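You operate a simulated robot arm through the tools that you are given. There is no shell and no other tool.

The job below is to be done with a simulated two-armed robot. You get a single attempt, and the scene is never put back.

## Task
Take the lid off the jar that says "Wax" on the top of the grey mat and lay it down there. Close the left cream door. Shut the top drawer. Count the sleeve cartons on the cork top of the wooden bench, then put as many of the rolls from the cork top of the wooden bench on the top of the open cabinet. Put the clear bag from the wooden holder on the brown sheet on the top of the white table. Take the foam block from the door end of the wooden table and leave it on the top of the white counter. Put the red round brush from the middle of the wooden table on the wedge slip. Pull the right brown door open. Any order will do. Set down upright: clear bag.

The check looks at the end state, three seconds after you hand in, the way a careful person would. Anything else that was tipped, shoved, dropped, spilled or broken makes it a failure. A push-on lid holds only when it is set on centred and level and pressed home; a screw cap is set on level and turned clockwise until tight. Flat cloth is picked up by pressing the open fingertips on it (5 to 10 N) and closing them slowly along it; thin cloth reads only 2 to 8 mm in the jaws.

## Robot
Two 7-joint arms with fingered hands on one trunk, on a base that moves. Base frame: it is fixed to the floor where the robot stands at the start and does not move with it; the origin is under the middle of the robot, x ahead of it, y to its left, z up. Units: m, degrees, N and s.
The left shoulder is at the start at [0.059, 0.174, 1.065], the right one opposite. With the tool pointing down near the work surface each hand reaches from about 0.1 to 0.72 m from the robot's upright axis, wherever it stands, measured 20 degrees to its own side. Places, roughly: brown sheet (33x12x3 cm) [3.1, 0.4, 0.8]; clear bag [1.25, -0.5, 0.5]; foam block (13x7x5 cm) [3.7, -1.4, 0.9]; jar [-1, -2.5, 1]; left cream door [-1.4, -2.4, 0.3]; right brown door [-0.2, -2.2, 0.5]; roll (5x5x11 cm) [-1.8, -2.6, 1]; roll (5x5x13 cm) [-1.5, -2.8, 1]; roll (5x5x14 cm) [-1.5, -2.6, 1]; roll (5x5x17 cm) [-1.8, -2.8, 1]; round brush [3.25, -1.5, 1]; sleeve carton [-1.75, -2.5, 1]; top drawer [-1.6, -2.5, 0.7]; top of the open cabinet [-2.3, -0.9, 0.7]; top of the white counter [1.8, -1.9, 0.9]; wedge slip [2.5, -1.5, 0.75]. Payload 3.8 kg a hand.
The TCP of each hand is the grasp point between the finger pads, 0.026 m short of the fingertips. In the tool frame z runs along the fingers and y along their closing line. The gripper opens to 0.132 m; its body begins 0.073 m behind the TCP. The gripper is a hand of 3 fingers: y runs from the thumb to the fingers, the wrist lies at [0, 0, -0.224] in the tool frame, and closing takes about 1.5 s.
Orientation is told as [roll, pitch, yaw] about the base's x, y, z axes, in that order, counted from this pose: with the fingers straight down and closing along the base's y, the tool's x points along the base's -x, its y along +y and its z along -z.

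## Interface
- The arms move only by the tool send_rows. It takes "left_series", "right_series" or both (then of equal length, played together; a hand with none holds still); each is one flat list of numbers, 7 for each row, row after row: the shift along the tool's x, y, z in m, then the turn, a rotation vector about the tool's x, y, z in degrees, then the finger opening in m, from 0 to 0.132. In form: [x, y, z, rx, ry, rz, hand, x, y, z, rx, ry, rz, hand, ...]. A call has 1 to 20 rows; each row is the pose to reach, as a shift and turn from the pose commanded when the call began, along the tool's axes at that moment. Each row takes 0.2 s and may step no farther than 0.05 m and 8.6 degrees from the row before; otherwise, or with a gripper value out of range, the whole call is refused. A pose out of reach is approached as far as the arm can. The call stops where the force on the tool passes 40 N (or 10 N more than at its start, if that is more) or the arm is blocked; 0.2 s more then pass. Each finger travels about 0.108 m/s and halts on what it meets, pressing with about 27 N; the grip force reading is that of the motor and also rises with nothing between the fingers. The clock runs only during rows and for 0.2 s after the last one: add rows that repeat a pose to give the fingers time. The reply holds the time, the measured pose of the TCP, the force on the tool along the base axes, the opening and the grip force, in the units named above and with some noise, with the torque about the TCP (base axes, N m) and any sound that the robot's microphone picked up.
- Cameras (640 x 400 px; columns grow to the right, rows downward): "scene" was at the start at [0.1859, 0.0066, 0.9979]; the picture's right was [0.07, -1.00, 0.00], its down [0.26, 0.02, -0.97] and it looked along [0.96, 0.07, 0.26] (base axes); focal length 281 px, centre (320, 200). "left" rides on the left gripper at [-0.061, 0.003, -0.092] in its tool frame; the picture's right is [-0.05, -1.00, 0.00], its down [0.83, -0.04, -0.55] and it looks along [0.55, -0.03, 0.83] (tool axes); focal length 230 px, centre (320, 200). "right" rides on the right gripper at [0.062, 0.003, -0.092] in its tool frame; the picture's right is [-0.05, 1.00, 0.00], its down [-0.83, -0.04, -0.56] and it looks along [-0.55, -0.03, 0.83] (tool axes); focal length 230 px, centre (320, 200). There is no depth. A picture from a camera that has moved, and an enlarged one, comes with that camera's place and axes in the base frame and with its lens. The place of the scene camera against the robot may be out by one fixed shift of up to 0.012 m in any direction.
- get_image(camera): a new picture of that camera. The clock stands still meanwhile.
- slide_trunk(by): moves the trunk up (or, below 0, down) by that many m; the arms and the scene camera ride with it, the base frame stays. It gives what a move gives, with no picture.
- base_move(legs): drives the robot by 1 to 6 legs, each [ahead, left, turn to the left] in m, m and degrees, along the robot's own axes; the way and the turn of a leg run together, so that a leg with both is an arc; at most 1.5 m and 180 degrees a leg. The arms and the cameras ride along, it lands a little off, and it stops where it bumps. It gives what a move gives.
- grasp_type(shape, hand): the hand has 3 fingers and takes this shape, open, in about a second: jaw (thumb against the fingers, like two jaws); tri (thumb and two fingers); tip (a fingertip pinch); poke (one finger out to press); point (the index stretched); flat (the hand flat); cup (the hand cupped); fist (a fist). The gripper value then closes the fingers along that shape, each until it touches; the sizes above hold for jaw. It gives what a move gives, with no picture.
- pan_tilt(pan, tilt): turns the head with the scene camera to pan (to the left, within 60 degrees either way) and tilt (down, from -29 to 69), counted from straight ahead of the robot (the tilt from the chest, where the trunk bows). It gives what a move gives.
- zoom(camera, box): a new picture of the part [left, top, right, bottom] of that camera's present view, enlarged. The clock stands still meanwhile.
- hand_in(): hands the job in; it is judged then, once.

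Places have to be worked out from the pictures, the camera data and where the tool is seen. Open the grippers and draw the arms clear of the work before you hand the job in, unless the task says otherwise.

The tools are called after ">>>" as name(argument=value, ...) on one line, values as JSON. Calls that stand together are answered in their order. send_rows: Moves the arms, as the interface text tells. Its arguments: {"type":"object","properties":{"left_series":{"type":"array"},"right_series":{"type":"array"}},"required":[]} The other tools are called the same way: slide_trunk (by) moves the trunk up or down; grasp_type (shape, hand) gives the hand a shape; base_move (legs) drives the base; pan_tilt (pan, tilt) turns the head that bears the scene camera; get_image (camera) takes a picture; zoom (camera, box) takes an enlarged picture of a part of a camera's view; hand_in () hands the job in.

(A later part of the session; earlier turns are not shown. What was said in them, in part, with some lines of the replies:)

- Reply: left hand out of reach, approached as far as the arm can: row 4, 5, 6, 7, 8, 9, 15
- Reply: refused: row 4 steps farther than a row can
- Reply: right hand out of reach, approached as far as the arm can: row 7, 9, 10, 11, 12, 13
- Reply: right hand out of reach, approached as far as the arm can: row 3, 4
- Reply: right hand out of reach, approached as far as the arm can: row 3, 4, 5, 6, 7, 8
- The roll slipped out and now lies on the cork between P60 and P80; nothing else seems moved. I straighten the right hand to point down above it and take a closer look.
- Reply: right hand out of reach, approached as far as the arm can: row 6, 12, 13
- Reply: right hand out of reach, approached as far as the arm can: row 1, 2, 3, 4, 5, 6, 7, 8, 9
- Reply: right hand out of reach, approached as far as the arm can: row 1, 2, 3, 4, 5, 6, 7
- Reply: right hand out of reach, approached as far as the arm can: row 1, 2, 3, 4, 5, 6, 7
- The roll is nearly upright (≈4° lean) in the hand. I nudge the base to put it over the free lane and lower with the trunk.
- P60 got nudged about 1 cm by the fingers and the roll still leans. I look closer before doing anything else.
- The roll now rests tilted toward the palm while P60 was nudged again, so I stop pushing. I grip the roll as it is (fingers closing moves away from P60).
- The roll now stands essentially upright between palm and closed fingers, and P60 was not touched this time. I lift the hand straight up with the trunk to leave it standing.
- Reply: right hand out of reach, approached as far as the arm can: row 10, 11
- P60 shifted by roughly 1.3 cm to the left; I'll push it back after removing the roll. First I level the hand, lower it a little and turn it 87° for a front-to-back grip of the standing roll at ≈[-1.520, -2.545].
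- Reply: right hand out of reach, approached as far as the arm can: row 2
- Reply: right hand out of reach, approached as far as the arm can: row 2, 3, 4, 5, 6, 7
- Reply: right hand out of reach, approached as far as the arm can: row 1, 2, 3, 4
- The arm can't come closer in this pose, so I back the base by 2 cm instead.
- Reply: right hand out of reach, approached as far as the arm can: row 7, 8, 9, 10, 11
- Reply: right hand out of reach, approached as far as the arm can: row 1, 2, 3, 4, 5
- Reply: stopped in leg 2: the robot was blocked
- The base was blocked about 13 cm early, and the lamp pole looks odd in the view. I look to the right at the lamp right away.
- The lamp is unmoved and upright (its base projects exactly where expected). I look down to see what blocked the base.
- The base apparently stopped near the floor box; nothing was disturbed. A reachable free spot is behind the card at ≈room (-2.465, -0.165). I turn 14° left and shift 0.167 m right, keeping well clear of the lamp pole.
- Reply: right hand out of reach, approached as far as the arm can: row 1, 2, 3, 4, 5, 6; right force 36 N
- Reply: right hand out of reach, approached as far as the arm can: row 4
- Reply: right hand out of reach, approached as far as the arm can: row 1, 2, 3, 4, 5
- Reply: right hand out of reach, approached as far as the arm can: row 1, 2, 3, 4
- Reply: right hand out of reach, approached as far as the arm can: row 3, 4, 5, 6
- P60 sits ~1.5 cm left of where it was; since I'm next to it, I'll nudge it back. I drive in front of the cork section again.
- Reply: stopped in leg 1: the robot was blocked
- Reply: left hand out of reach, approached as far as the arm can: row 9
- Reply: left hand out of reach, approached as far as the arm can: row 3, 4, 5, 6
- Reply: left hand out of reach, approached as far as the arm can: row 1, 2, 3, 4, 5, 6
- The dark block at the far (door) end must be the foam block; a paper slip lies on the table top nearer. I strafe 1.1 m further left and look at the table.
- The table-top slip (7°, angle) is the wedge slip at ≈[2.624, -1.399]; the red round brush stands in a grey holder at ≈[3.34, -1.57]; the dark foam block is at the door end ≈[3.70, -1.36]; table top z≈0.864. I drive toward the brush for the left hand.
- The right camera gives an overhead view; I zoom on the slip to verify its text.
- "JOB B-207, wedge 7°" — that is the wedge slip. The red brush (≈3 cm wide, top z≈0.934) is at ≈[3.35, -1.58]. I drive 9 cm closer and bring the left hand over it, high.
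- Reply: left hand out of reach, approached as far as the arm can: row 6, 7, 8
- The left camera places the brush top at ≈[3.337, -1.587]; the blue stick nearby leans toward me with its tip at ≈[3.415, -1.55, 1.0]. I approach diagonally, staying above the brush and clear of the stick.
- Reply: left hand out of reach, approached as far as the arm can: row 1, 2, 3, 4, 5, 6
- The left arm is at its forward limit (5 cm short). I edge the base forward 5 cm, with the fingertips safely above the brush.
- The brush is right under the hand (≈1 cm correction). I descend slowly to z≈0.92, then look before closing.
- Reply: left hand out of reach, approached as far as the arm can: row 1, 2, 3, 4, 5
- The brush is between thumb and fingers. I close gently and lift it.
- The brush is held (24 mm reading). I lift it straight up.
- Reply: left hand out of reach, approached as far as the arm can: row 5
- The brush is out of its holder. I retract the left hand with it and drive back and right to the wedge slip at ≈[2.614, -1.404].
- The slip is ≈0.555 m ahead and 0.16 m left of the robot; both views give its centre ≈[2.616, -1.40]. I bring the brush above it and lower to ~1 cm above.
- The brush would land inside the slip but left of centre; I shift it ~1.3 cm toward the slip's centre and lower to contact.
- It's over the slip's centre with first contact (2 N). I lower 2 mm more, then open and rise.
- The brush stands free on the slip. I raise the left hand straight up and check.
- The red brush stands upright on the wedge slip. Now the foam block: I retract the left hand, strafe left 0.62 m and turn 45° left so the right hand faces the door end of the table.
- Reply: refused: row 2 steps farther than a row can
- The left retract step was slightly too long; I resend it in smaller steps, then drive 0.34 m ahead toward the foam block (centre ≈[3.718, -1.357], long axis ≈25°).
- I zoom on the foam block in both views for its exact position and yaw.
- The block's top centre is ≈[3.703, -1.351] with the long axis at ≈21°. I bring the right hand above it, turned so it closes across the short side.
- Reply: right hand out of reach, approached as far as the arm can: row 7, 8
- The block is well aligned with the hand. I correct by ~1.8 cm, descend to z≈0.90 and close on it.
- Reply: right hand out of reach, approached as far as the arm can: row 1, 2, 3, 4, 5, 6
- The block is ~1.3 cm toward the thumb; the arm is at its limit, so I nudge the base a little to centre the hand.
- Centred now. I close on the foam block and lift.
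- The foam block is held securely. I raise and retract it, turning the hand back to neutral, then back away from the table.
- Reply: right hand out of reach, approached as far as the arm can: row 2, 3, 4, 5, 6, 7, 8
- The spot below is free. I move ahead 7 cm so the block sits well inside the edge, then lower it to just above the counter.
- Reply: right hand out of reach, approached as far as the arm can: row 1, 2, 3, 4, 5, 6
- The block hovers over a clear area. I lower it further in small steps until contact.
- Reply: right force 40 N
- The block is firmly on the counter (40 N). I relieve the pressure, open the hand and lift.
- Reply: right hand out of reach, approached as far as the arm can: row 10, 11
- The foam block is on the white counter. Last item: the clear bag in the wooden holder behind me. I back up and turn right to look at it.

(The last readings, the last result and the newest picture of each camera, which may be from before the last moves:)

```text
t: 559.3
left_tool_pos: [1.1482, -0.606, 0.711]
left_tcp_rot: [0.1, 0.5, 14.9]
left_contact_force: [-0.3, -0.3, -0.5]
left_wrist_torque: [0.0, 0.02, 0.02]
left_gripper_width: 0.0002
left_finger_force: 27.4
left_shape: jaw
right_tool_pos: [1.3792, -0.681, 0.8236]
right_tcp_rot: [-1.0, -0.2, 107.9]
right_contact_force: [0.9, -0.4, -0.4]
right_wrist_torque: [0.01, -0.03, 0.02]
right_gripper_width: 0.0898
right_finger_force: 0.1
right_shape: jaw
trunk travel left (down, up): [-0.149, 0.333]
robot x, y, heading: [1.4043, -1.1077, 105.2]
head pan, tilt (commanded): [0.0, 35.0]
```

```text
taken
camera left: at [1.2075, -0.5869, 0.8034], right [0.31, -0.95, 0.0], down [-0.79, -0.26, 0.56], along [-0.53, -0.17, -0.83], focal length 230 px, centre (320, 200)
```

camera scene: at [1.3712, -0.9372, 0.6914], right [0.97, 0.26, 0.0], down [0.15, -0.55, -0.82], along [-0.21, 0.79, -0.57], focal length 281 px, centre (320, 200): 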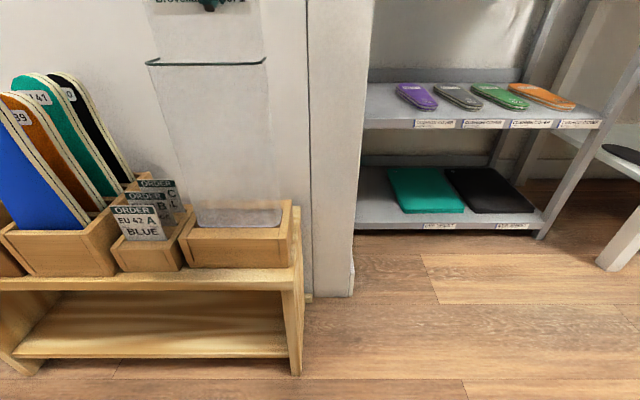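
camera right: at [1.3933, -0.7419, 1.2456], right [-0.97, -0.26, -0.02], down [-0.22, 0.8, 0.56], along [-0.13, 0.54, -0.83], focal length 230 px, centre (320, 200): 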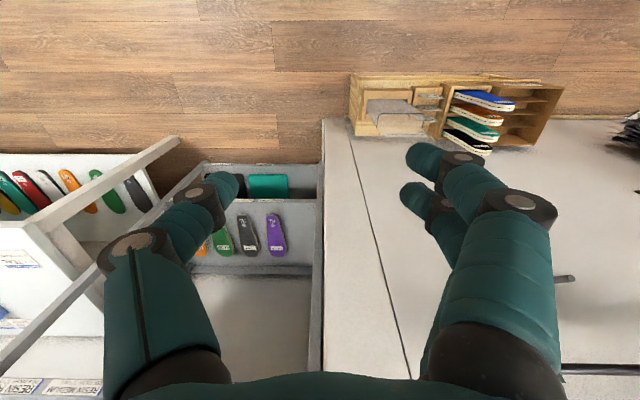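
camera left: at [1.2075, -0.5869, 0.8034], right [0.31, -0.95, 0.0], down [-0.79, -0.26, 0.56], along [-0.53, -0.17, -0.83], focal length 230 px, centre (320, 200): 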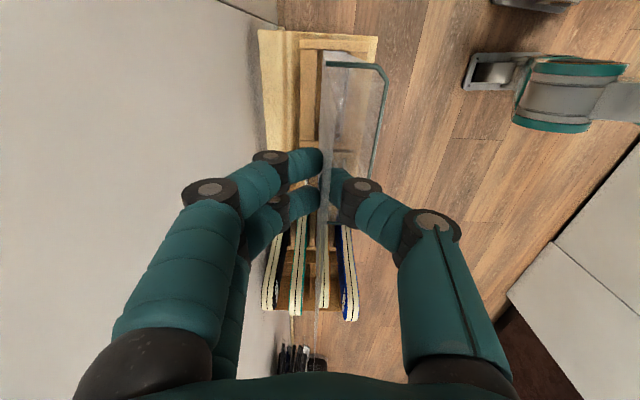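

The bag comes along. I lift it clear of the holder with the arm and the trunk.

>>> send_rows(left_series=[0, 0, -0.03, 0, 0, 0, 0, 0, 0, -0.06, 0, 0, 0, 0, 0, 0, -0.09, 0, 0, 0, 0, 0, 0, -0.12, 0, 0, 0, 0, 0, 0, -0.15, 0, 0, 0, 0])

>>> slide_trunk(by=0.25)

>>> get_image(camera="scene")

>>> get_image(camera="left")

```text
t: 560.5
left_tool_pos: [1.1482, -0.6086, 0.8502]
left_tcp_rot: [-0.8, 1.1, 14.6]
left_contact_force: [0.8, -0.8, -1.0]
left_wrist_torque: [-0.02, 0.01, 0.0]
left_gripper_width: 0.0001
left_finger_force: 27.0
left_shape: jaw
right_tool_pos: [1.3764, -0.682, 0.8225]
right_tcp_rot: [-1.1, -0.1, 108.0]
right_contact_force: [-0.3, 0.3, 0.0]
right_wrist_torque: [0.04, 0.05, 0.0]
right_gripper_width: 0.0901
right_finger_force: 0.0
right_shape: jaw
trunk travel left (down, up): [-0.149, 0.333]
robot x, y, heading: [1.4026, -1.1084, 105.2]
head pan, tilt (commanded): [0.0, 35.0]
```

```text
t: 561.6
left_tool_pos: [1.1339, -0.6213, 0.8553]
left_tcp_rot: [-9.5, 6.0, 15.7]
left_contact_force: [0.2, 0.7, -1.0]
left_wrist_torque: [0.04, -0.03, -0.02]
left_gripper_width: 0.0
left_finger_force: 27.1
left_shape: jaw
right_tool_pos: [1.3788, -0.6827, 0.9093]
right_tcp_rot: [-1.1, -0.7, 107.8]
right_contact_force: [0.5, -0.4, 0.4]
right_wrist_torque: [-0.02, 0.0, 0.0]
right_gripper_width: 0.0898
right_finger_force: 0.0
right_shape: jaw
trunk travel left (down, up): [-0.229, 0.253]
robot x, y, heading: [1.4029, -1.1081, 104.8]
head pan, tilt (commanded): [0.0, 35.0]
stopped: the arm was blocked; the commanded pose is now the measured one
```

```text
taken
camera scene: at [1.3714, -0.9396, 0.7764], right [0.97, 0.26, 0.0], down [0.15, -0.55, -0.82], along [-0.21, 0.79, -0.57], focal length 281 px, centre (320, 200)
```

scene: 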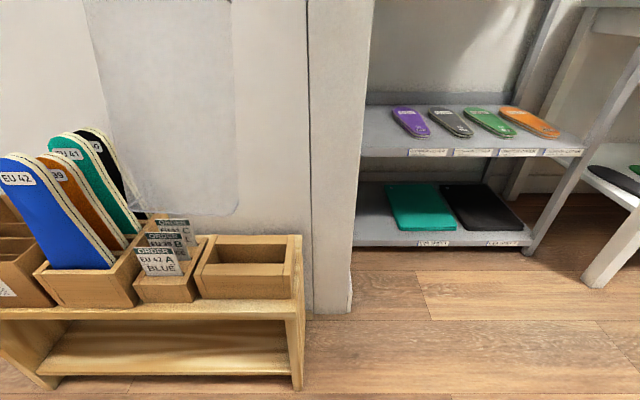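

```text
taken
camera left: at [1.1952, -0.584, 0.938], right [0.33, -0.93, 0.16], down [-0.75, -0.16, 0.64], along [-0.57, -0.33, -0.75], focal length 230 px, centre (320, 200)
```

left: 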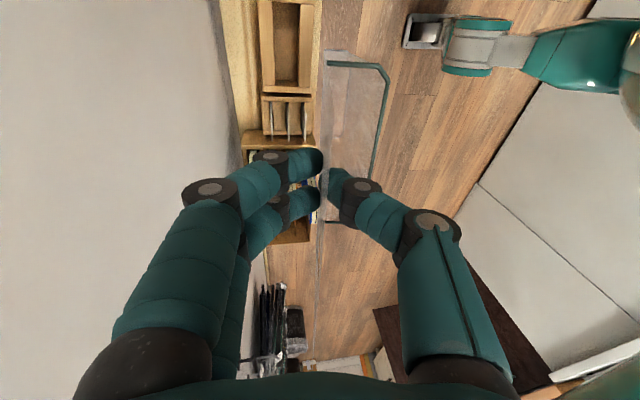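

The bag is clear of the holder, but the arm bumped something overhead near the wall. I back the base away from the wall first.

>>> base_move(legs=[[-0.25, 0, 0]])

>>> pan_tilt(pan=30, tilt=0)

>>> get_image(camera="scene")

```text
t: 563.4
left_tool_pos: [1.2001, -0.8555, 0.855]
left_tcp_rot: [-9.4, 6.0, 15.2]
left_contact_force: [0.1, -0.9, -0.6]
left_wrist_torque: [0.02, -0.03, 0.03]
left_gripper_width: 0.0
left_finger_force: 26.9
left_shape: jaw
right_tool_pos: [1.4455, -0.9211, 0.9074]
right_tcp_rot: [-1.0, -0.7, 107.5]
right_contact_force: [0.5, -0.4, 0.2]
right_wrist_torque: [0.01, -0.01, -0.03]
right_gripper_width: 0.0901
right_finger_force: 0.1
right_shape: jaw
trunk travel left (down, up): [-0.229, 0.253]
robot x, y, heading: [1.4676, -1.3418, 104.7]
head pan, tilt (commanded): [0.0, 35.0]
```

```text
t: 564.4
left_tool_pos: [1.2006, -0.8549, 0.8544]
left_tcp_rot: [-9.5, 6.0, 15.2]
left_contact_force: [0.6, 0.4, -0.8]
left_wrist_torque: [0.01, 0.02, -0.01]
left_gripper_width: 0.0
left_finger_force: 27.0
left_shape: jaw
right_tool_pos: [1.446, -0.9199, 0.9064]
right_tcp_rot: [-0.9, -0.6, 107.4]
right_contact_force: [-0.2, 0.7, -0.2]
right_wrist_torque: [0.03, 0.03, -0.03]
right_gripper_width: 0.0898
right_finger_force: 0.1
right_shape: jaw
trunk travel left (down, up): [-0.229, 0.253]
robot x, y, heading: [1.4704, -1.3427, 104.7]
head pan, tilt (commanded): [30.0, 0.0]
```

```text
taken
camera scene: at [1.3951, -1.1977, 0.8302], right [0.71, 0.7, 0.0], down [0.0, 0.0, -1.0], along [-0.7, 0.71, 0.0], focal length 281 px, centre (320, 200)
```

scene: 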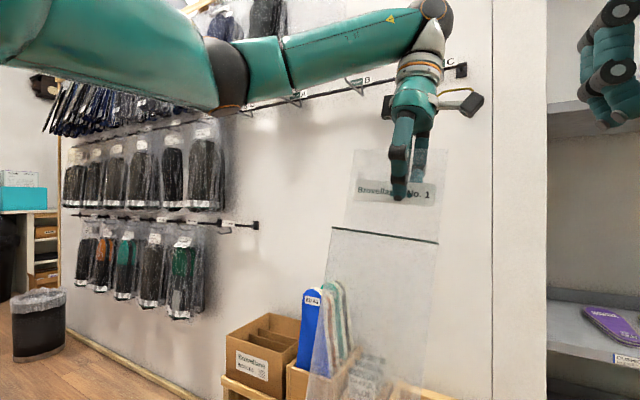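

The forearm had touched the peg rail on the wall; nothing fell. Now that I'm clear, I level the hand and raise the trunk.

>>> send_rows(left_series=[0, 0, -0.01, -4.7, -3, 0, 0, 0, 0, -0.02, -9.4, -6, 0, 0, 0, 0, -0.02, -9.4, -6, 0, 0])

>>> slide_trunk(by=0.25)

>>> get_image(camera="scene")

>>> get_image(camera="left")

```text
t: 565.2
left_tool_pos: [1.1999, -0.8508, 0.8748]
left_tcp_rot: [0.1, -0.1, 15.8]
left_contact_force: [0.3, 0.4, 0.0]
left_wrist_torque: [-0.01, 0.01, -0.02]
left_gripper_width: 0.0
left_finger_force: 27.0
left_shape: jaw
right_tool_pos: [1.4449, -0.9209, 0.9067]
right_tcp_rot: [-1.0, -0.7, 107.4]
right_contact_force: [0.1, 0.0, 0.4]
right_wrist_torque: [0.0, -0.01, 0.01]
right_gripper_width: 0.0896
right_finger_force: 0.1
right_shape: jaw
trunk travel left (down, up): [-0.229, 0.253]
robot x, y, heading: [1.4671, -1.3424, 104.4]
head pan, tilt (commanded): [30.0, 0.0]
```

```text
t: 567.8
left_tool_pos: [1.2003, -0.8518, 1.1224]
left_tcp_rot: [-0.1, 0.0, 15.8]
left_contact_force: [0.5, 1.0, -0.1]
left_wrist_torque: [0.0, 0.01, 0.0]
left_gripper_width: 0.0
left_finger_force: 27.4
left_shape: jaw
right_tool_pos: [1.4445, -0.9191, 1.1555]
right_tcp_rot: [-1.0, -0.5, 107.4]
right_contact_force: [0.4, 0.0, -1.2]
right_wrist_torque: [-0.03, -0.02, 0.0]
right_gripper_width: 0.0899
right_finger_force: 0.0
right_shape: jaw
trunk travel left (down, up): [-0.479, 0.003]
robot x, y, heading: [1.4671, -1.3422, 104.5]
head pan, tilt (commanded): [30.0, 0.0]
```

```text
taken
camera scene: at [1.3887, -1.1732, 1.1117], right [0.71, 0.7, 0.0], down [0.0, 0.0, -1.0], along [-0.7, 0.71, 0.0], focal length 281 px, centre (320, 200)
```

scene: 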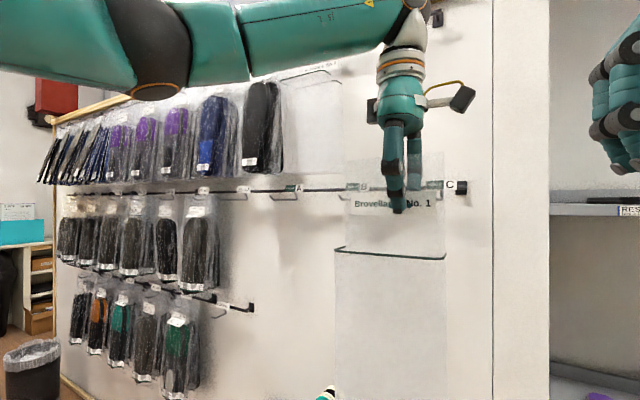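

```text
taken
camera left: at [1.2582, -0.8314, 1.2145], right [0.32, -0.95, 0.0], down [-0.79, -0.27, 0.56], along [-0.53, -0.18, -0.83], focal length 230 px, centre (320, 200)
```

left: 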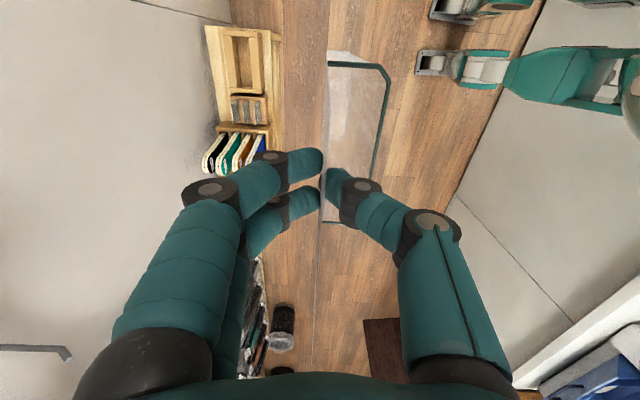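

The bag hangs upright and intact. I now strafe right along the aisle toward the white table.

>>> base_move(legs=[[0.17, 0, 0.5], [0, -0.8, 0], [0, -0.75, 0]])

>>> pan_tilt(pan=-15, tilt=25)

>>> get_image(camera="scene")

>>> get_image(camera="right")

```text
t: 582.8
left_tool_pos: [2.6244, -0.2797, 1.1241]
left_tcp_rot: [-0.1, 0.0, 16.7]
left_contact_force: [0.3, -0.3, 0.7]
left_wrist_torque: [0.0, -0.02, 0.0]
left_gripper_width: 0.0
left_finger_force: 26.8
left_shape: jaw
right_tool_pos: [2.871, -0.3442, 1.156]
right_tcp_rot: [-1.1, -0.6, 108.5]
right_contact_force: [0.6, 0.3, 0.0]
right_wrist_torque: [-0.03, -0.02, -0.04]
right_gripper_width: 0.0898
right_finger_force: 0.0
right_shape: jaw
trunk travel left (down, up): [-0.479, 0.003]
robot x, y, heading: [2.9048, -0.7681, 106.0]
head pan, tilt (commanded): [30.0, 0.0]
```

```text
t: 583.9
left_tool_pos: [2.6247, -0.2811, 1.125]
left_tcp_rot: [0.0, -0.1, 16.8]
left_contact_force: [0.0, -0.2, 0.9]
left_wrist_torque: [0.02, -0.02, -0.01]
left_gripper_width: 0.0
left_finger_force: 27.4
left_shape: jaw
right_tool_pos: [2.8709, -0.3447, 1.157]
right_tcp_rot: [-1.1, -0.7, 108.5]
right_contact_force: [0.2, -0.1, 0.4]
right_wrist_torque: [-0.02, 0.0, 0.01]
right_gripper_width: 0.0899
right_finger_force: 0.0
right_shape: jaw
trunk travel left (down, up): [-0.479, 0.003]
robot x, y, heading: [2.9025, -0.7663, 105.8]
head pan, tilt (commanded): [-15.0, 25.0]
```

```text
taken
camera scene: at [2.882, -0.57, 1.0716], right [1.0, 0.01, 0.0], down [0.01, -0.42, -0.91], along [-0.01, 0.91, -0.42], focal length 281 px, centre (320, 200)
```

scene: 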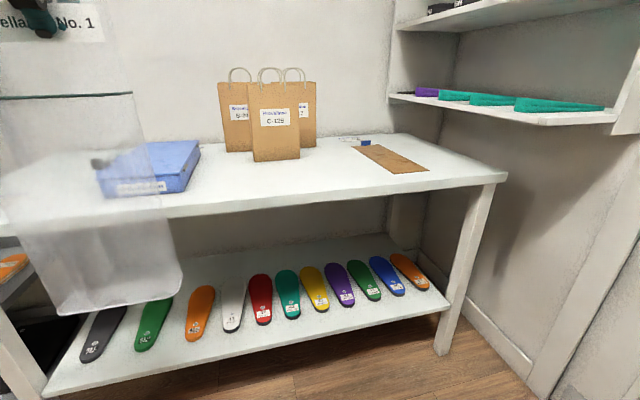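

```text
taken
camera right: at [2.8859, -0.4056, 1.2475], right [-0.96, -0.27, -0.02], down [-0.23, 0.79, 0.57], along [-0.14, 0.55, -0.82], focal length 230 px, centre (320, 200)
```

right: 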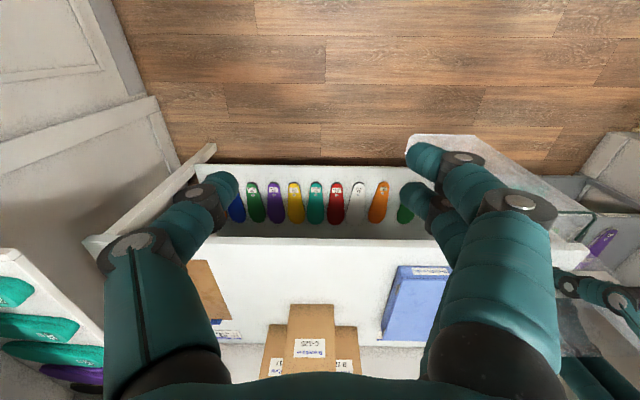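

The brown sheet lies at the right end: corners give centre ≈[3.108, 0.385], long axis toward the wall, table z≈0.797. I raise the bag a bit and turn the left hand counter-clockwise so the bag's wide side will lie along the sheet.

>>> send_rows(left_series=[0, 0, -0.01, 0, 0, -8, 0, 0, 0, -0.02, 0, 0, -16, 0, 0, 0, -0.03, 0, 0, -24, 0, 0, 0, -0.04, 0, 0, -32, 0, 0, 0, -0.05, 0, 0, -40, 0, 0, 0, -0.05, 0, 0, -48, 0, 0, 0, -0.05, 0, 0, -56, 0, 0, 0, -0.05, 0, 0, -64, 0, 0, 0, -0.05, 0, 0, -72, 0, 0, 0, -0.05, 0, 0, -80, 0, 0, 0, -0.05, 0, 0, -88, 0, 0, 0, -0.05, 0, 0, -96, 0, 0, 0, -0.05, 0, 0, -104, 0, 0, 0, -0.05, 0, 0, -112, 0, 0, 0, -0.05, 0, 0, -120, 0, 0, 0, -0.05, 0, 0, -128, 0])

>>> get_image(camera="left")

>>> get_image(camera="scene")

```text
t: 587.3
left_tool_pos: [2.6255, -0.2796, 1.1749]
left_tcp_rot: [0.0, 0.0, 145.0]
left_contact_force: [0.0, -0.3, -0.5]
left_wrist_torque: [-0.01, 0.02, -0.01]
left_gripper_width: 0.0003
left_finger_force: 27.0
left_shape: jaw
right_tool_pos: [2.8708, -0.344, 1.1569]
right_tcp_rot: [-0.9, -0.7, 108.5]
right_contact_force: [0.3, 0.2, -0.1]
right_wrist_torque: [0.0, 0.0, 0.03]
right_gripper_width: 0.0897
right_finger_force: 0.0
right_shape: jaw
trunk travel left (down, up): [-0.479, 0.003]
robot x, y, heading: [2.9014, -0.7692, 105.8]
head pan, tilt (commanded): [-15.0, 25.0]
```

```text
taken
camera left: at [2.5724, -0.2484, 1.2661], right [0.53, 0.85, 0.0], down [0.71, -0.44, 0.56], along [0.47, -0.29, -0.83], focal length 230 px, centre (320, 200)
```

left: 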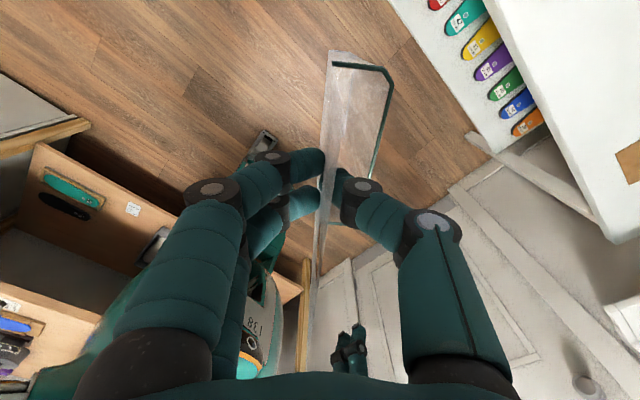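

```text
taken
camera scene: at [2.882, -0.57, 1.0715], right [1.0, 0.01, 0.0], down [0.01, -0.42, -0.91], along [-0.01, 0.91, -0.42], focal length 281 px, centre (320, 200)
```

scene: 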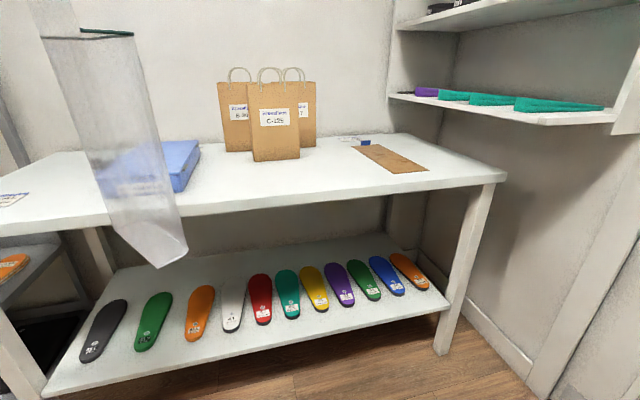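

The bag is now oriented along the sheet. I turn the base right 41° and approach the table diagonally in two steps, keeping the elbows clear of wall and shelf.

>>> base_move(legs=[[0, 0, -41], [0.28, 0.14, 0]])

>>> pan_tilt(pan=10, tilt=25)

>>> get_image(camera="scene")

>>> get_image(camera="left")

```text
t: 591.3
left_tool_pos: [2.9969, 0.0962, 1.1754]
left_tcp_rot: [0.0, -0.1, 104.5]
left_contact_force: [-0.4, 0.0, -0.2]
left_wrist_torque: [-0.01, 0.01, -0.03]
left_gripper_width: 0.0
left_finger_force: 27.2
left_shape: jaw
right_tool_pos: [3.1429, -0.1112, 1.1557]
right_tcp_rot: [-1.0, -0.7, 68.3]
right_contact_force: [-0.5, -0.4, 0.1]
right_wrist_torque: [-0.01, 0.02, 0.03]
right_gripper_width: 0.0896
right_finger_force: 0.1
right_shape: jaw
trunk travel left (down, up): [-0.479, 0.003]
robot x, y, heading: [2.8952, -0.4566, 65.6]
head pan, tilt (commanded): [-15.0, 25.0]
```

```text
t: 592.1
left_tool_pos: [2.9968, 0.0964, 1.1728]
left_tcp_rot: [-0.1, 0.0, 104.6]
left_contact_force: [0.2, 0.4, 0.1]
left_wrist_torque: [-0.02, 0.05, 0.0]
left_gripper_width: 0.0001
left_finger_force: 27.2
left_shape: jaw
right_tool_pos: [3.1428, -0.1111, 1.1575]
right_tcp_rot: [-1.0, -0.6, 68.2]
right_contact_force: [-0.5, -0.3, -0.1]
right_wrist_torque: [-0.03, -0.04, -0.01]
right_gripper_width: 0.0899
right_finger_force: 0.0
right_shape: jaw
trunk travel left (down, up): [-0.479, 0.003]
robot x, y, heading: [2.8958, -0.4502, 65.5]
head pan, tilt (commanded): [10.0, 25.0]
```

```text
taken
camera scene: at [2.9724, -0.2653, 1.0716], right [0.97, -0.25, 0.0], down [-0.11, -0.41, -0.91], along [0.23, 0.88, -0.42], focal length 281 px, centre (320, 200)
```

scene: 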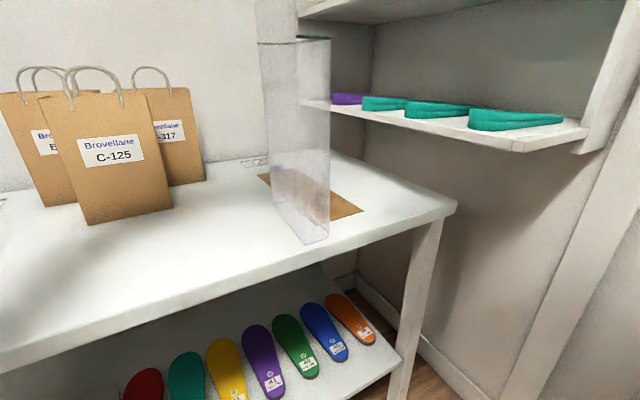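

```text
taken
camera left: at [2.9778, 0.1544, 1.2664], right [0.95, 0.3, 0.0], down [0.25, -0.79, 0.55], along [0.17, -0.53, -0.83], focal length 230 px, centre (320, 200)
```

left: 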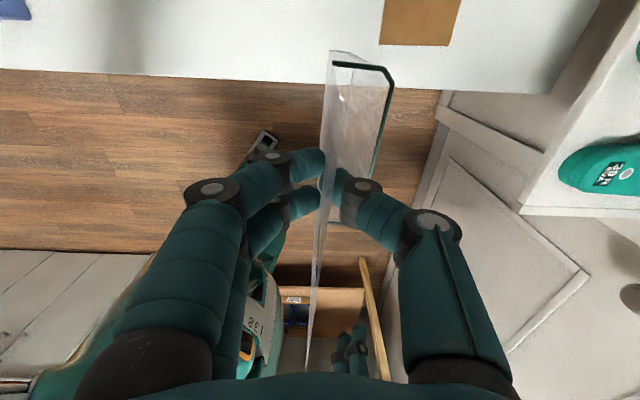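

The left camera gives the sheet's near edge from [3.074,0.188] to [3.184,0.220]. The bag should go at TCP ≈[3.078, 0.294]. I pull the right hand in, drive 0.13 m ahead, and extend the left arm the rest.

>>> send_rows(right_series=[0.04, 0, 0, 0, 0, 0, 0.09, 0.08, 0, 0, 0, 0, 0, 0.09, 0.12, 0, 0, 0, 0, 0, 0.09, 0.15, 0, 0, 0, 0, 0, 0.09])

>>> base_move(legs=[[0.13, 0.005, 0]])

>>> get_image(camera="left")

>>> get_image(camera="scene")

```text
t: 593.1
left_tool_pos: [2.9958, 0.0949, 1.1742]
left_tcp_rot: [0.0, -0.1, 104.6]
left_contact_force: [-0.2, 0.6, -0.2]
left_wrist_torque: [-0.02, 0.02, 0.0]
left_gripper_width: 0.0
left_finger_force: 27.0
left_shape: jaw
right_tool_pos: [3.087, -0.2496, 1.1547]
right_tcp_rot: [-1.0, -0.7, 68.3]
right_contact_force: [0.0, -0.5, 0.1]
right_wrist_torque: [0.0, 0.01, -0.01]
right_gripper_width: 0.0897
right_finger_force: 0.1
right_shape: jaw
trunk travel left (down, up): [-0.479, 0.003]
robot x, y, heading: [2.896, -0.4535, 65.4]
head pan, tilt (commanded): [10.0, 25.0]
```

```text
t: 594.4
left_tool_pos: [3.0452, 0.2142, 1.1757]
left_tcp_rot: [-0.1, -0.1, 104.5]
left_contact_force: [-0.3, -0.3, -0.5]
left_wrist_torque: [-0.03, 0.04, -0.02]
left_gripper_width: 0.0
left_finger_force: 26.9
left_shape: jaw
right_tool_pos: [3.1373, -0.1309, 1.1536]
right_tcp_rot: [-1.0, -0.8, 68.3]
right_contact_force: [0.6, -0.4, -0.3]
right_wrist_torque: [0.01, -0.02, 0.02]
right_gripper_width: 0.0898
right_finger_force: 0.1
right_shape: jaw
trunk travel left (down, up): [-0.479, 0.003]
robot x, y, heading: [2.9422, -0.3385, 65.6]
head pan, tilt (commanded): [10.0, 25.0]
```

```text
taken
camera left: at [3.0266, 0.2725, 1.2675], right [0.95, 0.3, 0.0], down [0.25, -0.79, 0.55], along [0.17, -0.53, -0.83], focal length 230 px, centre (320, 200)
```

left: 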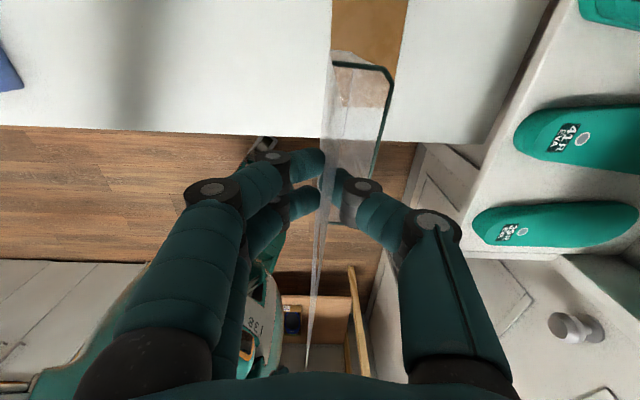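

```text
taken
camera scene: at [3.021, -0.1468, 1.0719], right [0.97, -0.25, 0.0], down [-0.11, -0.41, -0.91], along [0.23, 0.88, -0.42], focal length 281 px, centre (320, 200)
```

scene: 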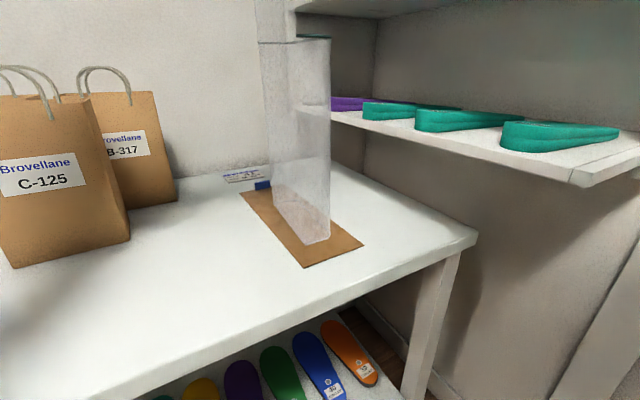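

Both views agree on the sheet (near edge centre ≈[3.134, 0.209], axis 106°). I move the bag over it and lower to ~1 cm above.

>>> send_rows(left_series=[-0.024, -0.0194, 0, 0, 0, 0, 0, -0.048, -0.0388, 0, 0, 0, 0, 0, -0.072, -0.0581, 0, 0, 0, 0, 0, -0.072, -0.0581, 0.015, 0, 0, 0, 0, -0.072, -0.0581, 0.03, 0, 0, 0, 0, -0.072, -0.0581, 0.045, 0, 0, 0, 0])

>>> get_image(camera="scene")

>>> get_image(camera="left")

```text
t: 595.8
left_tool_pos: [3.0762, 0.2917, 1.1282]
left_tcp_rot: [-0.1, 0.0, 104.5]
left_contact_force: [0.4, 0.4, -0.6]
left_wrist_torque: [0.01, -0.03, 0.0]
left_gripper_width: 0.0
left_finger_force: 26.7
left_shape: jaw
left hand out of reach, approached as far as the arm can: row 3, 4, 5, 6
right_tool_pos: [3.136, -0.1295, 1.1537]
right_tcp_rot: [-1.1, -0.7, 68.2]
right_contact_force: [0.4, 0.6, -0.2]
right_wrist_torque: [-0.01, 0.0, -0.03]
right_gripper_width: 0.0899
right_finger_force: 0.1
right_shape: jaw
trunk travel left (down, up): [-0.479, 0.003]
robot x, y, heading: [2.9462, -0.3346, 65.3]
head pan, tilt (commanded): [10.0, 25.0]
```

```text
taken
camera scene: at [3.0209, -0.146, 1.0713], right [0.97, -0.25, 0.0], down [-0.11, -0.41, -0.91], along [0.23, 0.88, -0.42], focal length 281 px, centre (320, 200)
```

scene: 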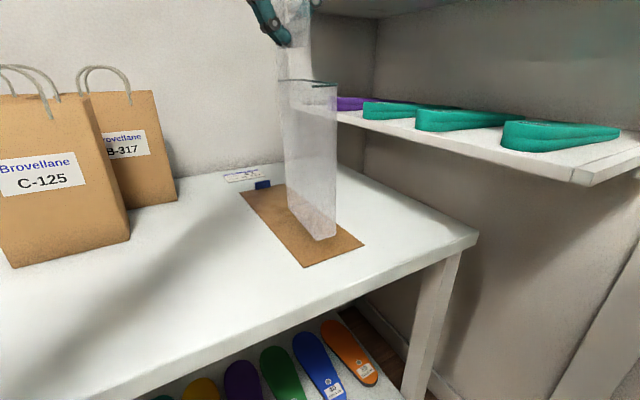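

```text
taken
camera left: at [3.0575, 0.3493, 1.2193], right [0.95, 0.3, 0.0], down [0.25, -0.79, 0.55], along [0.17, -0.53, -0.83], focal length 230 px, centre (320, 200)
```

left: 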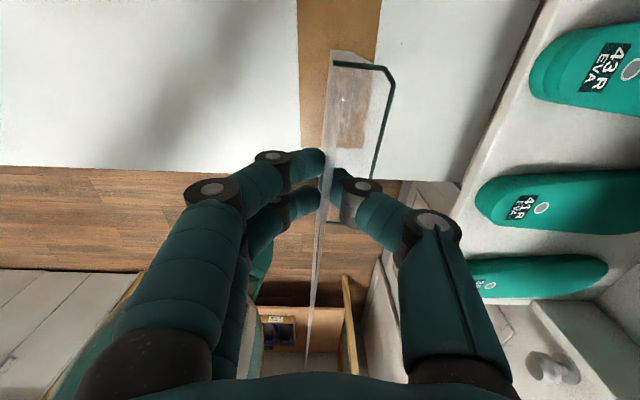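

The bag is over the sheet, ~1.7 cm above. I lower in small steps until its base touches.

>>> send_rows(left_series=[0, 0, 0.006, 0, 0, 0, 0, 0, 0, 0.011, 0, 0, 0, 0, 0, 0, 0.015, 0, 0, 0, 0, 0, 0, 0.018, 0, 0, 0, 0])

>>> zoom(camera="scene", box=[220, 60, 400, 285])

```text
t: 596.8
left_tool_pos: [3.0761, 0.2886, 1.1099]
left_tcp_rot: [0.0, 0.0, 104.6]
left_contact_force: [0.2, -0.4, -0.9]
left_wrist_torque: [0.01, 0.0, 0.0]
left_gripper_width: 0.0002
left_finger_force: 27.0
left_shape: jaw
right_tool_pos: [3.1367, -0.1298, 1.1536]
right_tcp_rot: [-1.0, -0.7, 68.1]
right_contact_force: [-0.3, -0.4, 0.2]
right_wrist_torque: [0.03, -0.03, -0.02]
right_gripper_width: 0.0899
right_finger_force: 0.1
right_shape: jaw
trunk travel left (down, up): [-0.479, 0.003]
robot x, y, heading: [2.9384, -0.3368, 65.4]
head pan, tilt (commanded): [10.0, 25.0]
```

```text
1.78 times, centred on (310, 172) of scene
camera zoom: at [3.021, -0.1462, 1.0715], right [0.97, -0.25, 0.0], down [-0.11, -0.41, -0.91], along [0.23, 0.88, -0.42], focal length 500 px, centre (338, 249)
```

zoom: 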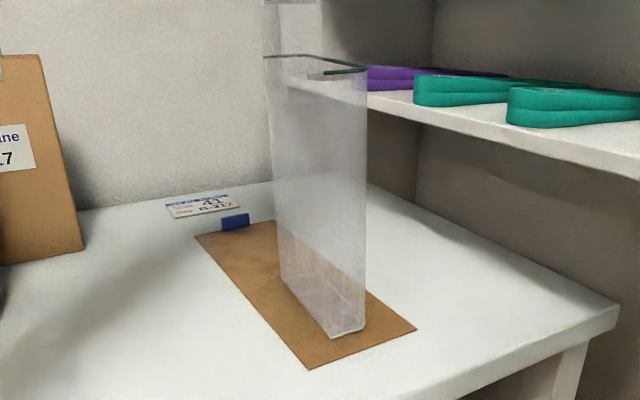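

Very close; no contact force yet. I continue in 2–3 mm steps.

>>> send_rows(left_series=[0, 0, 0.003, 0, 0, 0, 0, 0, 0, 0.006, 0, 0, 0, 0, 0, 0, 0.009, 0, 0, 0, 0])

>>> zoom(camera="scene", box=[220, 60, 400, 285])

```text
t: 597.6
left_tool_pos: [3.0765, 0.2882, 1.1079]
left_tcp_rot: [-0.4, -0.4, 104.6]
left_contact_force: [-2.0, 5.3, 24.7]
left_wrist_torque: [0.09, 0.01, -0.04]
left_gripper_width: 0.0001
left_finger_force: 27.2
left_shape: jaw
right_tool_pos: [3.1357, -0.1311, 1.155]
right_tcp_rot: [-1.1, -1.0, 68.2]
right_contact_force: [-0.4, 0.4, 0.2]
right_wrist_torque: [0.0, 0.01, 0.01]
right_gripper_width: 0.0899
right_finger_force: 0.0
right_shape: jaw
trunk travel left (down, up): [-0.479, 0.003]
robot x, y, heading: [2.9416, -0.3342, 65.3]
head pan, tilt (commanded): [10.0, 25.0]
```

```text
1.78 times, centred on (310, 172) of scene
camera zoom: at [3.0205, -0.1474, 1.0726], right [0.97, -0.25, 0.0], down [-0.11, -0.41, -0.91], along [0.23, 0.88, -0.42], focal length 500 px, centre (338, 249)
```

zoom: 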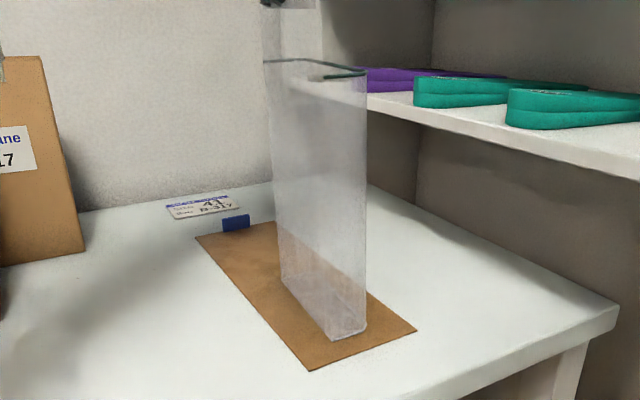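

The bag's base is on the sheet (25 N). I relieve most of the force, then open the fingers slowly.

>>> send_rows(left_series=[0, 0, -0.004, 0, 0, 0, 0, 0, 0, -0.006, 0, 0, 0, 0, 0, 0, -0.006, 0, 0, 0, 0])

>>> send_rows(left_series=[0, 0, 0, 0, 0, 0, 0.006, 0, 0, 0, 0, 0, 0, 0.012, 0, 0, 0, 0, 0, 0, 0.018, 0, 0, 0, 0, 0, 0, 0.025, 0, 0, 0, 0, 0, 0, 0.03, 0, 0, 0, 0, 0, 0, 0.035, 0, 0, 0, 0, 0, 0, 0.04])

>>> get_image(camera="scene")

>>> get_image(camera="left")

```text
t: 598.4
left_tool_pos: [3.0756, 0.288, 1.1073]
left_tcp_rot: [-0.1, -0.1, 104.5]
left_contact_force: [-2.2, 4.9, 18.5]
left_wrist_torque: [0.07, 0.01, 0.0]
left_gripper_width: 0.0
left_finger_force: 27.2
left_shape: jaw
right_tool_pos: [3.1358, -0.1313, 1.152]
right_tcp_rot: [-1.0, -0.7, 68.3]
right_contact_force: [-0.5, 0.7, -0.4]
right_wrist_torque: [0.01, -0.03, 0.02]
right_gripper_width: 0.0898
right_finger_force: 0.0
right_shape: jaw
trunk travel left (down, up): [-0.479, 0.003]
robot x, y, heading: [2.9442, -0.3345, 65.6]
head pan, tilt (commanded): [10.0, 25.0]
```

```text
t: 600.0
left_tool_pos: [3.0756, 0.2902, 1.1057]
left_tcp_rot: [-0.1, 0.1, 104.5]
left_contact_force: [-0.6, 0.7, 0.3]
left_wrist_torque: [-0.01, -0.02, 0.03]
left_gripper_width: 0.0395
left_finger_force: 0.0
left_shape: jaw
right_tool_pos: [3.1374, -0.1305, 1.1532]
right_tcp_rot: [-1.0, -0.7, 68.2]
right_contact_force: [0.3, -0.8, 0.6]
right_wrist_torque: [-0.03, 0.01, 0.02]
right_gripper_width: 0.0896
right_finger_force: 0.0
right_shape: jaw
trunk travel left (down, up): [-0.479, 0.003]
robot x, y, heading: [2.944, -0.3352, 65.4]
head pan, tilt (commanded): [10.0, 25.0]
```

```text
taken
camera scene: at [3.0212, -0.1464, 1.0715], right [0.97, -0.25, 0.0], down [-0.11, -0.41, -0.91], along [0.23, 0.88, -0.42], focal length 281 px, centre (320, 200)
```

scene: 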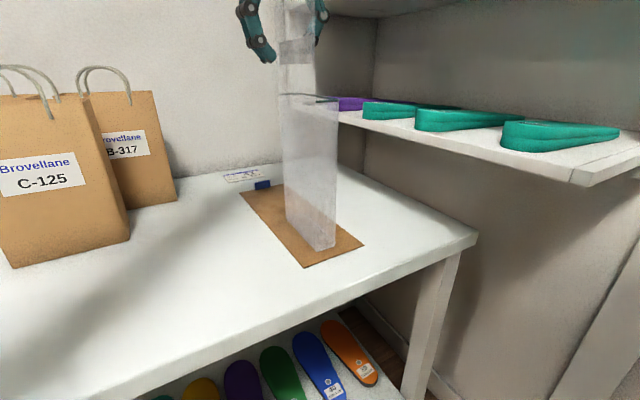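

```text
taken
camera left: at [3.0574, 0.3471, 1.1984], right [0.95, 0.3, 0.0], down [0.25, -0.79, 0.55], along [0.17, -0.53, -0.83], focal length 230 px, centre (320, 200)
```

left: 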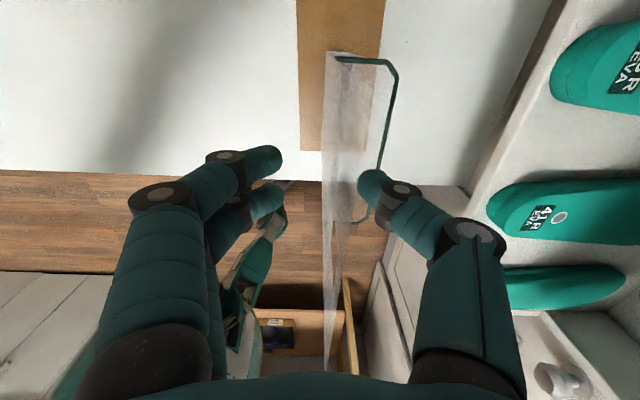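

The bag stands upright on its own on the sheet. I open the fingers wider and slide the hand out along the panel's plane, so nothing touches it.

>>> send_rows(left_series=[0, 0, 0, 0, 0, 0, 0.05, 0, 0, 0, 0, 0, 0, 0.06, 0, -0.003, 0, 0, 0, 0, 0.065, 0.02, -0.004, 0, 0, 0, 0, 0.065, 0.04, -0.004, 0, 0, 0, 0, 0.065, 0.065, -0.004, 0, 0, 0, 0, 0.065, 0.09, -0.004, 0, 0, 0, 0, 0.065, 0.12, -0.004, 0, 0, 0, 0, 0.065, 0.15, -0.004, 0, 0, 0, 0, 0.065])

>>> get_image(camera="scene")

>>> get_image(camera="left")

```text
t: 602.0
left_tool_pos: [3.1185, 0.1429, 1.1086]
left_tcp_rot: [0.0, -0.1, 104.6]
left_contact_force: [0.3, -0.2, 0.1]
left_wrist_torque: [0.02, 0.0, 0.01]
left_gripper_width: 0.0646
left_finger_force: 0.0
left_shape: jaw
right_tool_pos: [3.1366, -0.1313, 1.1535]
right_tcp_rot: [-1.0, -0.7, 68.2]
right_contact_force: [-0.4, -0.4, 1.3]
right_wrist_torque: [-0.01, -0.01, 0.0]
right_gripper_width: 0.0897
right_finger_force: 0.1
right_shape: jaw
trunk travel left (down, up): [-0.479, 0.003]
robot x, y, heading: [2.9417, -0.337, 65.5]
head pan, tilt (commanded): [10.0, 25.0]
```

```text
taken
camera scene: at [3.0214, -0.1467, 1.0716], right [0.97, -0.25, 0.0], down [-0.11, -0.41, -0.91], along [0.23, 0.88, -0.42], focal length 281 px, centre (320, 200)
```

scene: 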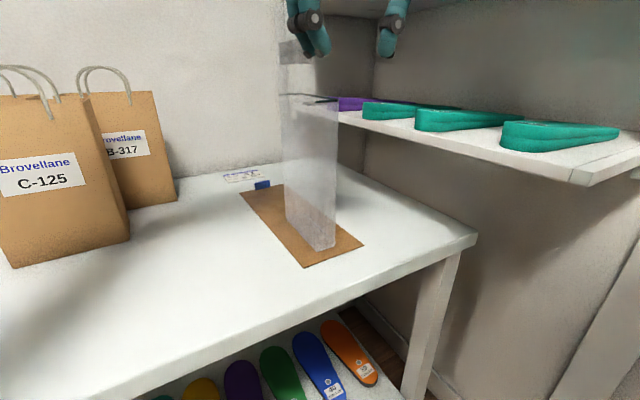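

```text
taken
camera left: at [3.1004, 0.2013, 1.2008], right [0.95, 0.3, 0.0], down [0.25, -0.79, 0.55], along [0.17, -0.53, -0.83], focal length 230 px, centre (320, 200)
```

left: 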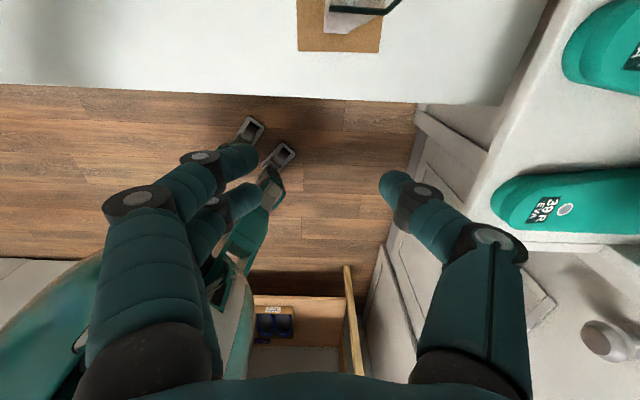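

The hand is clear and the bag stands. I zoom to confirm the base rests on the sheet.

>>> zoom(camera="scene", box=[220, 30, 400, 285])

>>> zoom(camera="scene", box=[230, 170, 390, 280])

```text
1.57 times, centred on (310, 158) of scene
camera zoom: at [3.0214, -0.1467, 1.0716], right [0.97, -0.25, 0.0], down [-0.11, -0.41, -0.91], along [0.23, 0.88, -0.42], focal length 441 px, centre (336, 267)
```

zoom: 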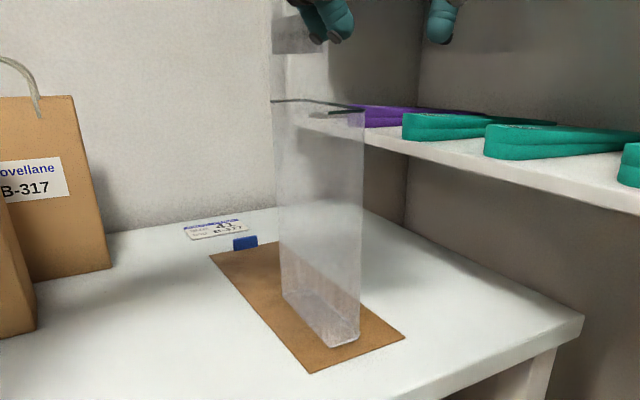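

```text
3.64 times, centred on (310, 225) of scene
camera zoom: at [3.0214, -0.1467, 1.0716], right [0.97, -0.25, 0.0], down [-0.11, -0.41, -0.91], along [0.23, 0.88, -0.42], focal length 1023 px, centre (356, 109)
```

zoom: 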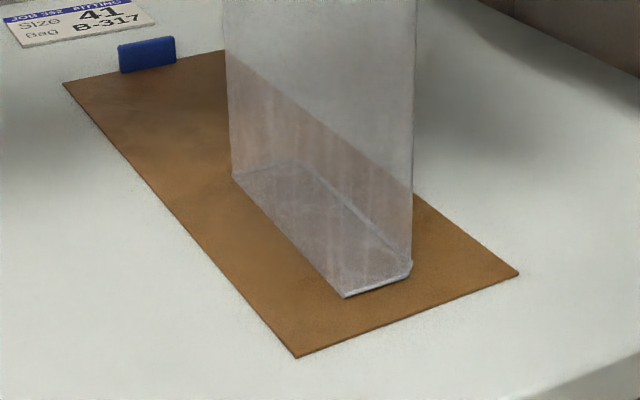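

The bag's base sits fully within the brown sheet, upright. I draw the arms back and drive away from the table along the reverse path.

>>> send_rows(left_series=[0.03, 0.02, -0.01, 0, 0, 0, 0.07, 0.06, 0.04, -0.02, 0, 0, 0, 0.08, 0.09, 0.06, -0.03, 0, 0, 0, 0.08, 0.11, 0.08, -0.04, 0, 0, 0, 0.08])

>>> base_move(legs=[[-0.42, -0.1, 0], [0, 0, 41]])

>>> pan_tilt(pan=-15, tilt=20)

>>> get_image(camera="scene")

```text
t: 603.0
left_tool_pos: [3.0676, 0.0162, 1.1445]
left_tcp_rot: [-0.1, 0.0, 104.7]
left_contact_force: [-0.2, -0.1, 0.7]
left_wrist_torque: [0.01, 0.01, 0.02]
left_gripper_width: 0.0798
left_finger_force: 0.1
left_shape: jaw
right_tool_pos: [3.1368, -0.13, 1.1539]
right_tcp_rot: [-1.1, -0.7, 68.3]
right_contact_force: [-0.3, 0.8, 0.9]
right_wrist_torque: [0.02, -0.03, 0.04]
right_gripper_width: 0.0898
right_finger_force: 0.1
right_shape: jaw
trunk travel left (down, up): [-0.479, 0.003]
robot x, y, heading: [2.9396, -0.3315, 65.3]
head pan, tilt (commanded): [10.0, 25.0]
```

```text
t: 607.5
left_tool_pos: [2.7294, -0.4068, 1.1436]
left_tcp_rot: [0.1, 0.0, 144.9]
left_contact_force: [-1.0, -0.3, 1.0]
left_wrist_torque: [-0.04, -0.02, 0.0]
left_gripper_width: 0.0794
left_finger_force: 0.0
left_shape: jaw
right_tool_pos: [2.8774, -0.4738, 1.1538]
right_tcp_rot: [-1.0, -0.8, 108.6]
right_contact_force: [-0.8, -0.2, 0.2]
right_wrist_torque: [-0.03, -0.02, -0.01]
right_gripper_width: 0.0899
right_finger_force: 0.1
right_shape: jaw
trunk travel left (down, up): [-0.479, 0.003]
robot x, y, heading: [2.8596, -0.7544, 105.4]
head pan, tilt (commanded): [10.0, 25.0]
```

```text
t: 608.4
left_tool_pos: [2.7296, -0.408, 1.1444]
left_tcp_rot: [0.0, 0.0, 144.7]
left_contact_force: [1.0, 0.0, 0.6]
left_wrist_torque: [-0.01, 0.02, 0.01]
left_gripper_width: 0.0797
left_finger_force: 0.1
left_shape: jaw
right_tool_pos: [2.8764, -0.4745, 1.1542]
right_tcp_rot: [-0.9, -0.6, 108.6]
right_contact_force: [0.3, 0.0, 0.3]
right_wrist_torque: [0.03, 0.0, 0.0]
right_gripper_width: 0.0896
right_finger_force: 0.1
right_shape: jaw
trunk travel left (down, up): [-0.479, 0.003]
robot x, y, heading: [2.8643, -0.7556, 105.6]
head pan, tilt (commanded): [-15.0, 20.0]
```

```text
taken
camera scene: at [2.8408, -0.5583, 1.0796], right [1.0, 0.01, 0.0], down [0.0, -0.34, -0.94], along [-0.01, 0.94, -0.34], focal length 281 px, centre (320, 200)
```

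scene: 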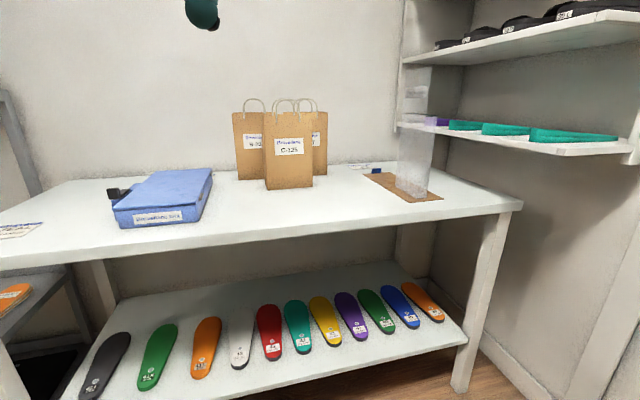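

Everything here looks right. For a last check of the far side, I turn to look down the aisle and zoom.

>>> base_move(legs=[[0, 0, 80]])

>>> pan_tilt(pan=5, tilt=10)

>>> get_image(camera="scene")

>>> zoom(camera="scene", box=[200, 100, 440, 250])

```text
t: 612.4
left_tool_pos: [2.5001, -0.851, 1.144]
left_tcp_rot: [-0.1, 0.0, -131.0]
left_contact_force: [0.0, 0.3, 0.8]
left_wrist_torque: [-0.01, 0.0, 0.01]
left_gripper_width: 0.0798
left_finger_force: 0.1
left_shape: jaw
right_tool_pos: [2.5824, -0.7117, 1.1537]
right_tcp_rot: [-1.0, -0.7, -167.3]
right_contact_force: [0.2, 0.1, -0.2]
right_wrist_torque: [0.0, 0.0, -0.01]
right_gripper_width: 0.0897
right_finger_force: 0.0
right_shape: jaw
trunk travel left (down, up): [-0.479, 0.003]
robot x, y, heading: [2.8614, -0.7545, -170.0]
head pan, tilt (commanded): [-15.0, 20.0]
```

```text
t: 613.3
left_tool_pos: [2.5006, -0.8503, 1.1428]
left_tcp_rot: [0.1, 0.0, -131.0]
left_contact_force: [0.6, 0.6, 0.5]
left_wrist_torque: [0.02, 0.02, -0.01]
left_gripper_width: 0.0797
left_finger_force: 0.2
left_shape: jaw
right_tool_pos: [2.5812, -0.7111, 1.1531]
right_tcp_rot: [-1.0, -0.6, -167.3]
right_contact_force: [-0.2, 0.0, 0.0]
right_wrist_torque: [-0.01, 0.0, 0.0]
right_gripper_width: 0.0899
right_finger_force: 0.0
right_shape: jaw
trunk travel left (down, up): [-0.479, 0.003]
robot x, y, heading: [2.8597, -0.756, -170.1]
head pan, tilt (commanded): [5.0, 10.0]
```

```text
taken
camera scene: at [2.6749, -0.7979, 1.0958], right [-0.26, 0.97, 0.0], down [0.17, 0.04, -0.98], along [-0.95, -0.25, -0.17], focal length 281 px, centre (320, 200)
```

scene: 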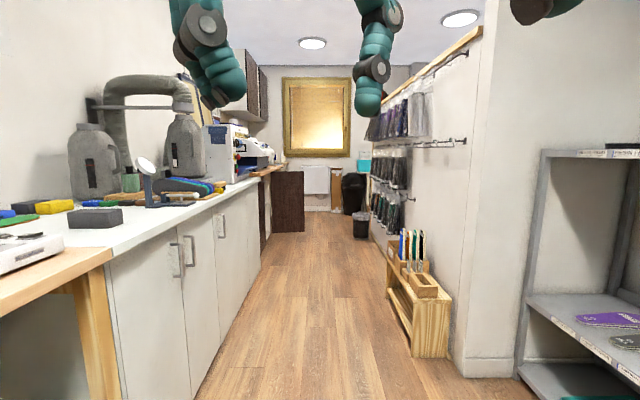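

```text
2.67 times, centred on (320, 175) of scene
camera zoom: at [2.6749, -0.7979, 1.0958], right [-0.26, 0.97, 0.0], down [0.17, 0.04, -0.98], along [-0.95, -0.25, -0.17], focal length 750 px, centre (320, 267)
```

zoom: 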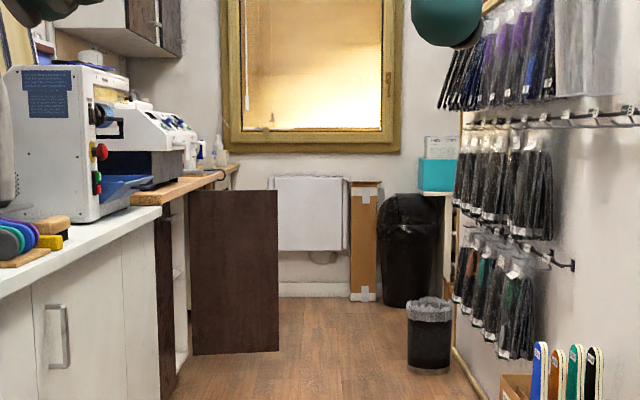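

All tasks are done: lid on the mat, cream door and drawer shut, three rolls on the cabinet, brown door open, foam on the counter, brush on the wedge slip, and bag upright on the brown sheet. Both grippers are open and clear of the work, so I hand in.

>>> hand_in()

```text
The job is handed in.
```

I did all eight parts of the job and handed it in. The result of the check isn't known yet. I saw most of it in place in the last pictures. I didn't go back to look at the lid, drawer, cream door and rolls at the very end.

- **Wax jar:** the lid was a screw cap. It is off and lying on the grey mat next to the jar, which is still upright.
- **Left cream door and top drawer:** both are shut.
- **Rolls:** I counted three sleeve cartons on the cork top (P60, P40, P80). Three rolls now stand on the open cabinet; the grey one stayed on the bench.
- **Clear bag:** it stands upright on the brown sheet on the white table.
- **Foam block:** it is on the white counter.
- **Red brush:** it stands on the wedge slip.
- **Right brown door:** it is open about 90 degrees.

These things got disturbed on the way:

- **Dark roll:** it slipped out of the hand and fell over on the cork. I stood it up again before moving it to the cabinet.
- **P60 carton:** my fingers pushed it 1 to 2 cm and turned it slightly. I pushed it most of the way back, so it is close to its old spot but not exactly on it.
- **Job card on the cabinet top:** a tilted roll pressed down right next to it for a moment. It looked unmoved afterwards.
- **Black bin by the bench:** the base was stopped right beside it once and may have nudged it. It was still upright at the end, but I didn't measure whether it moved.
- **Peg rail on the wall:** the forearm appears to have touched it while I lifted the bag. Nothing fell.
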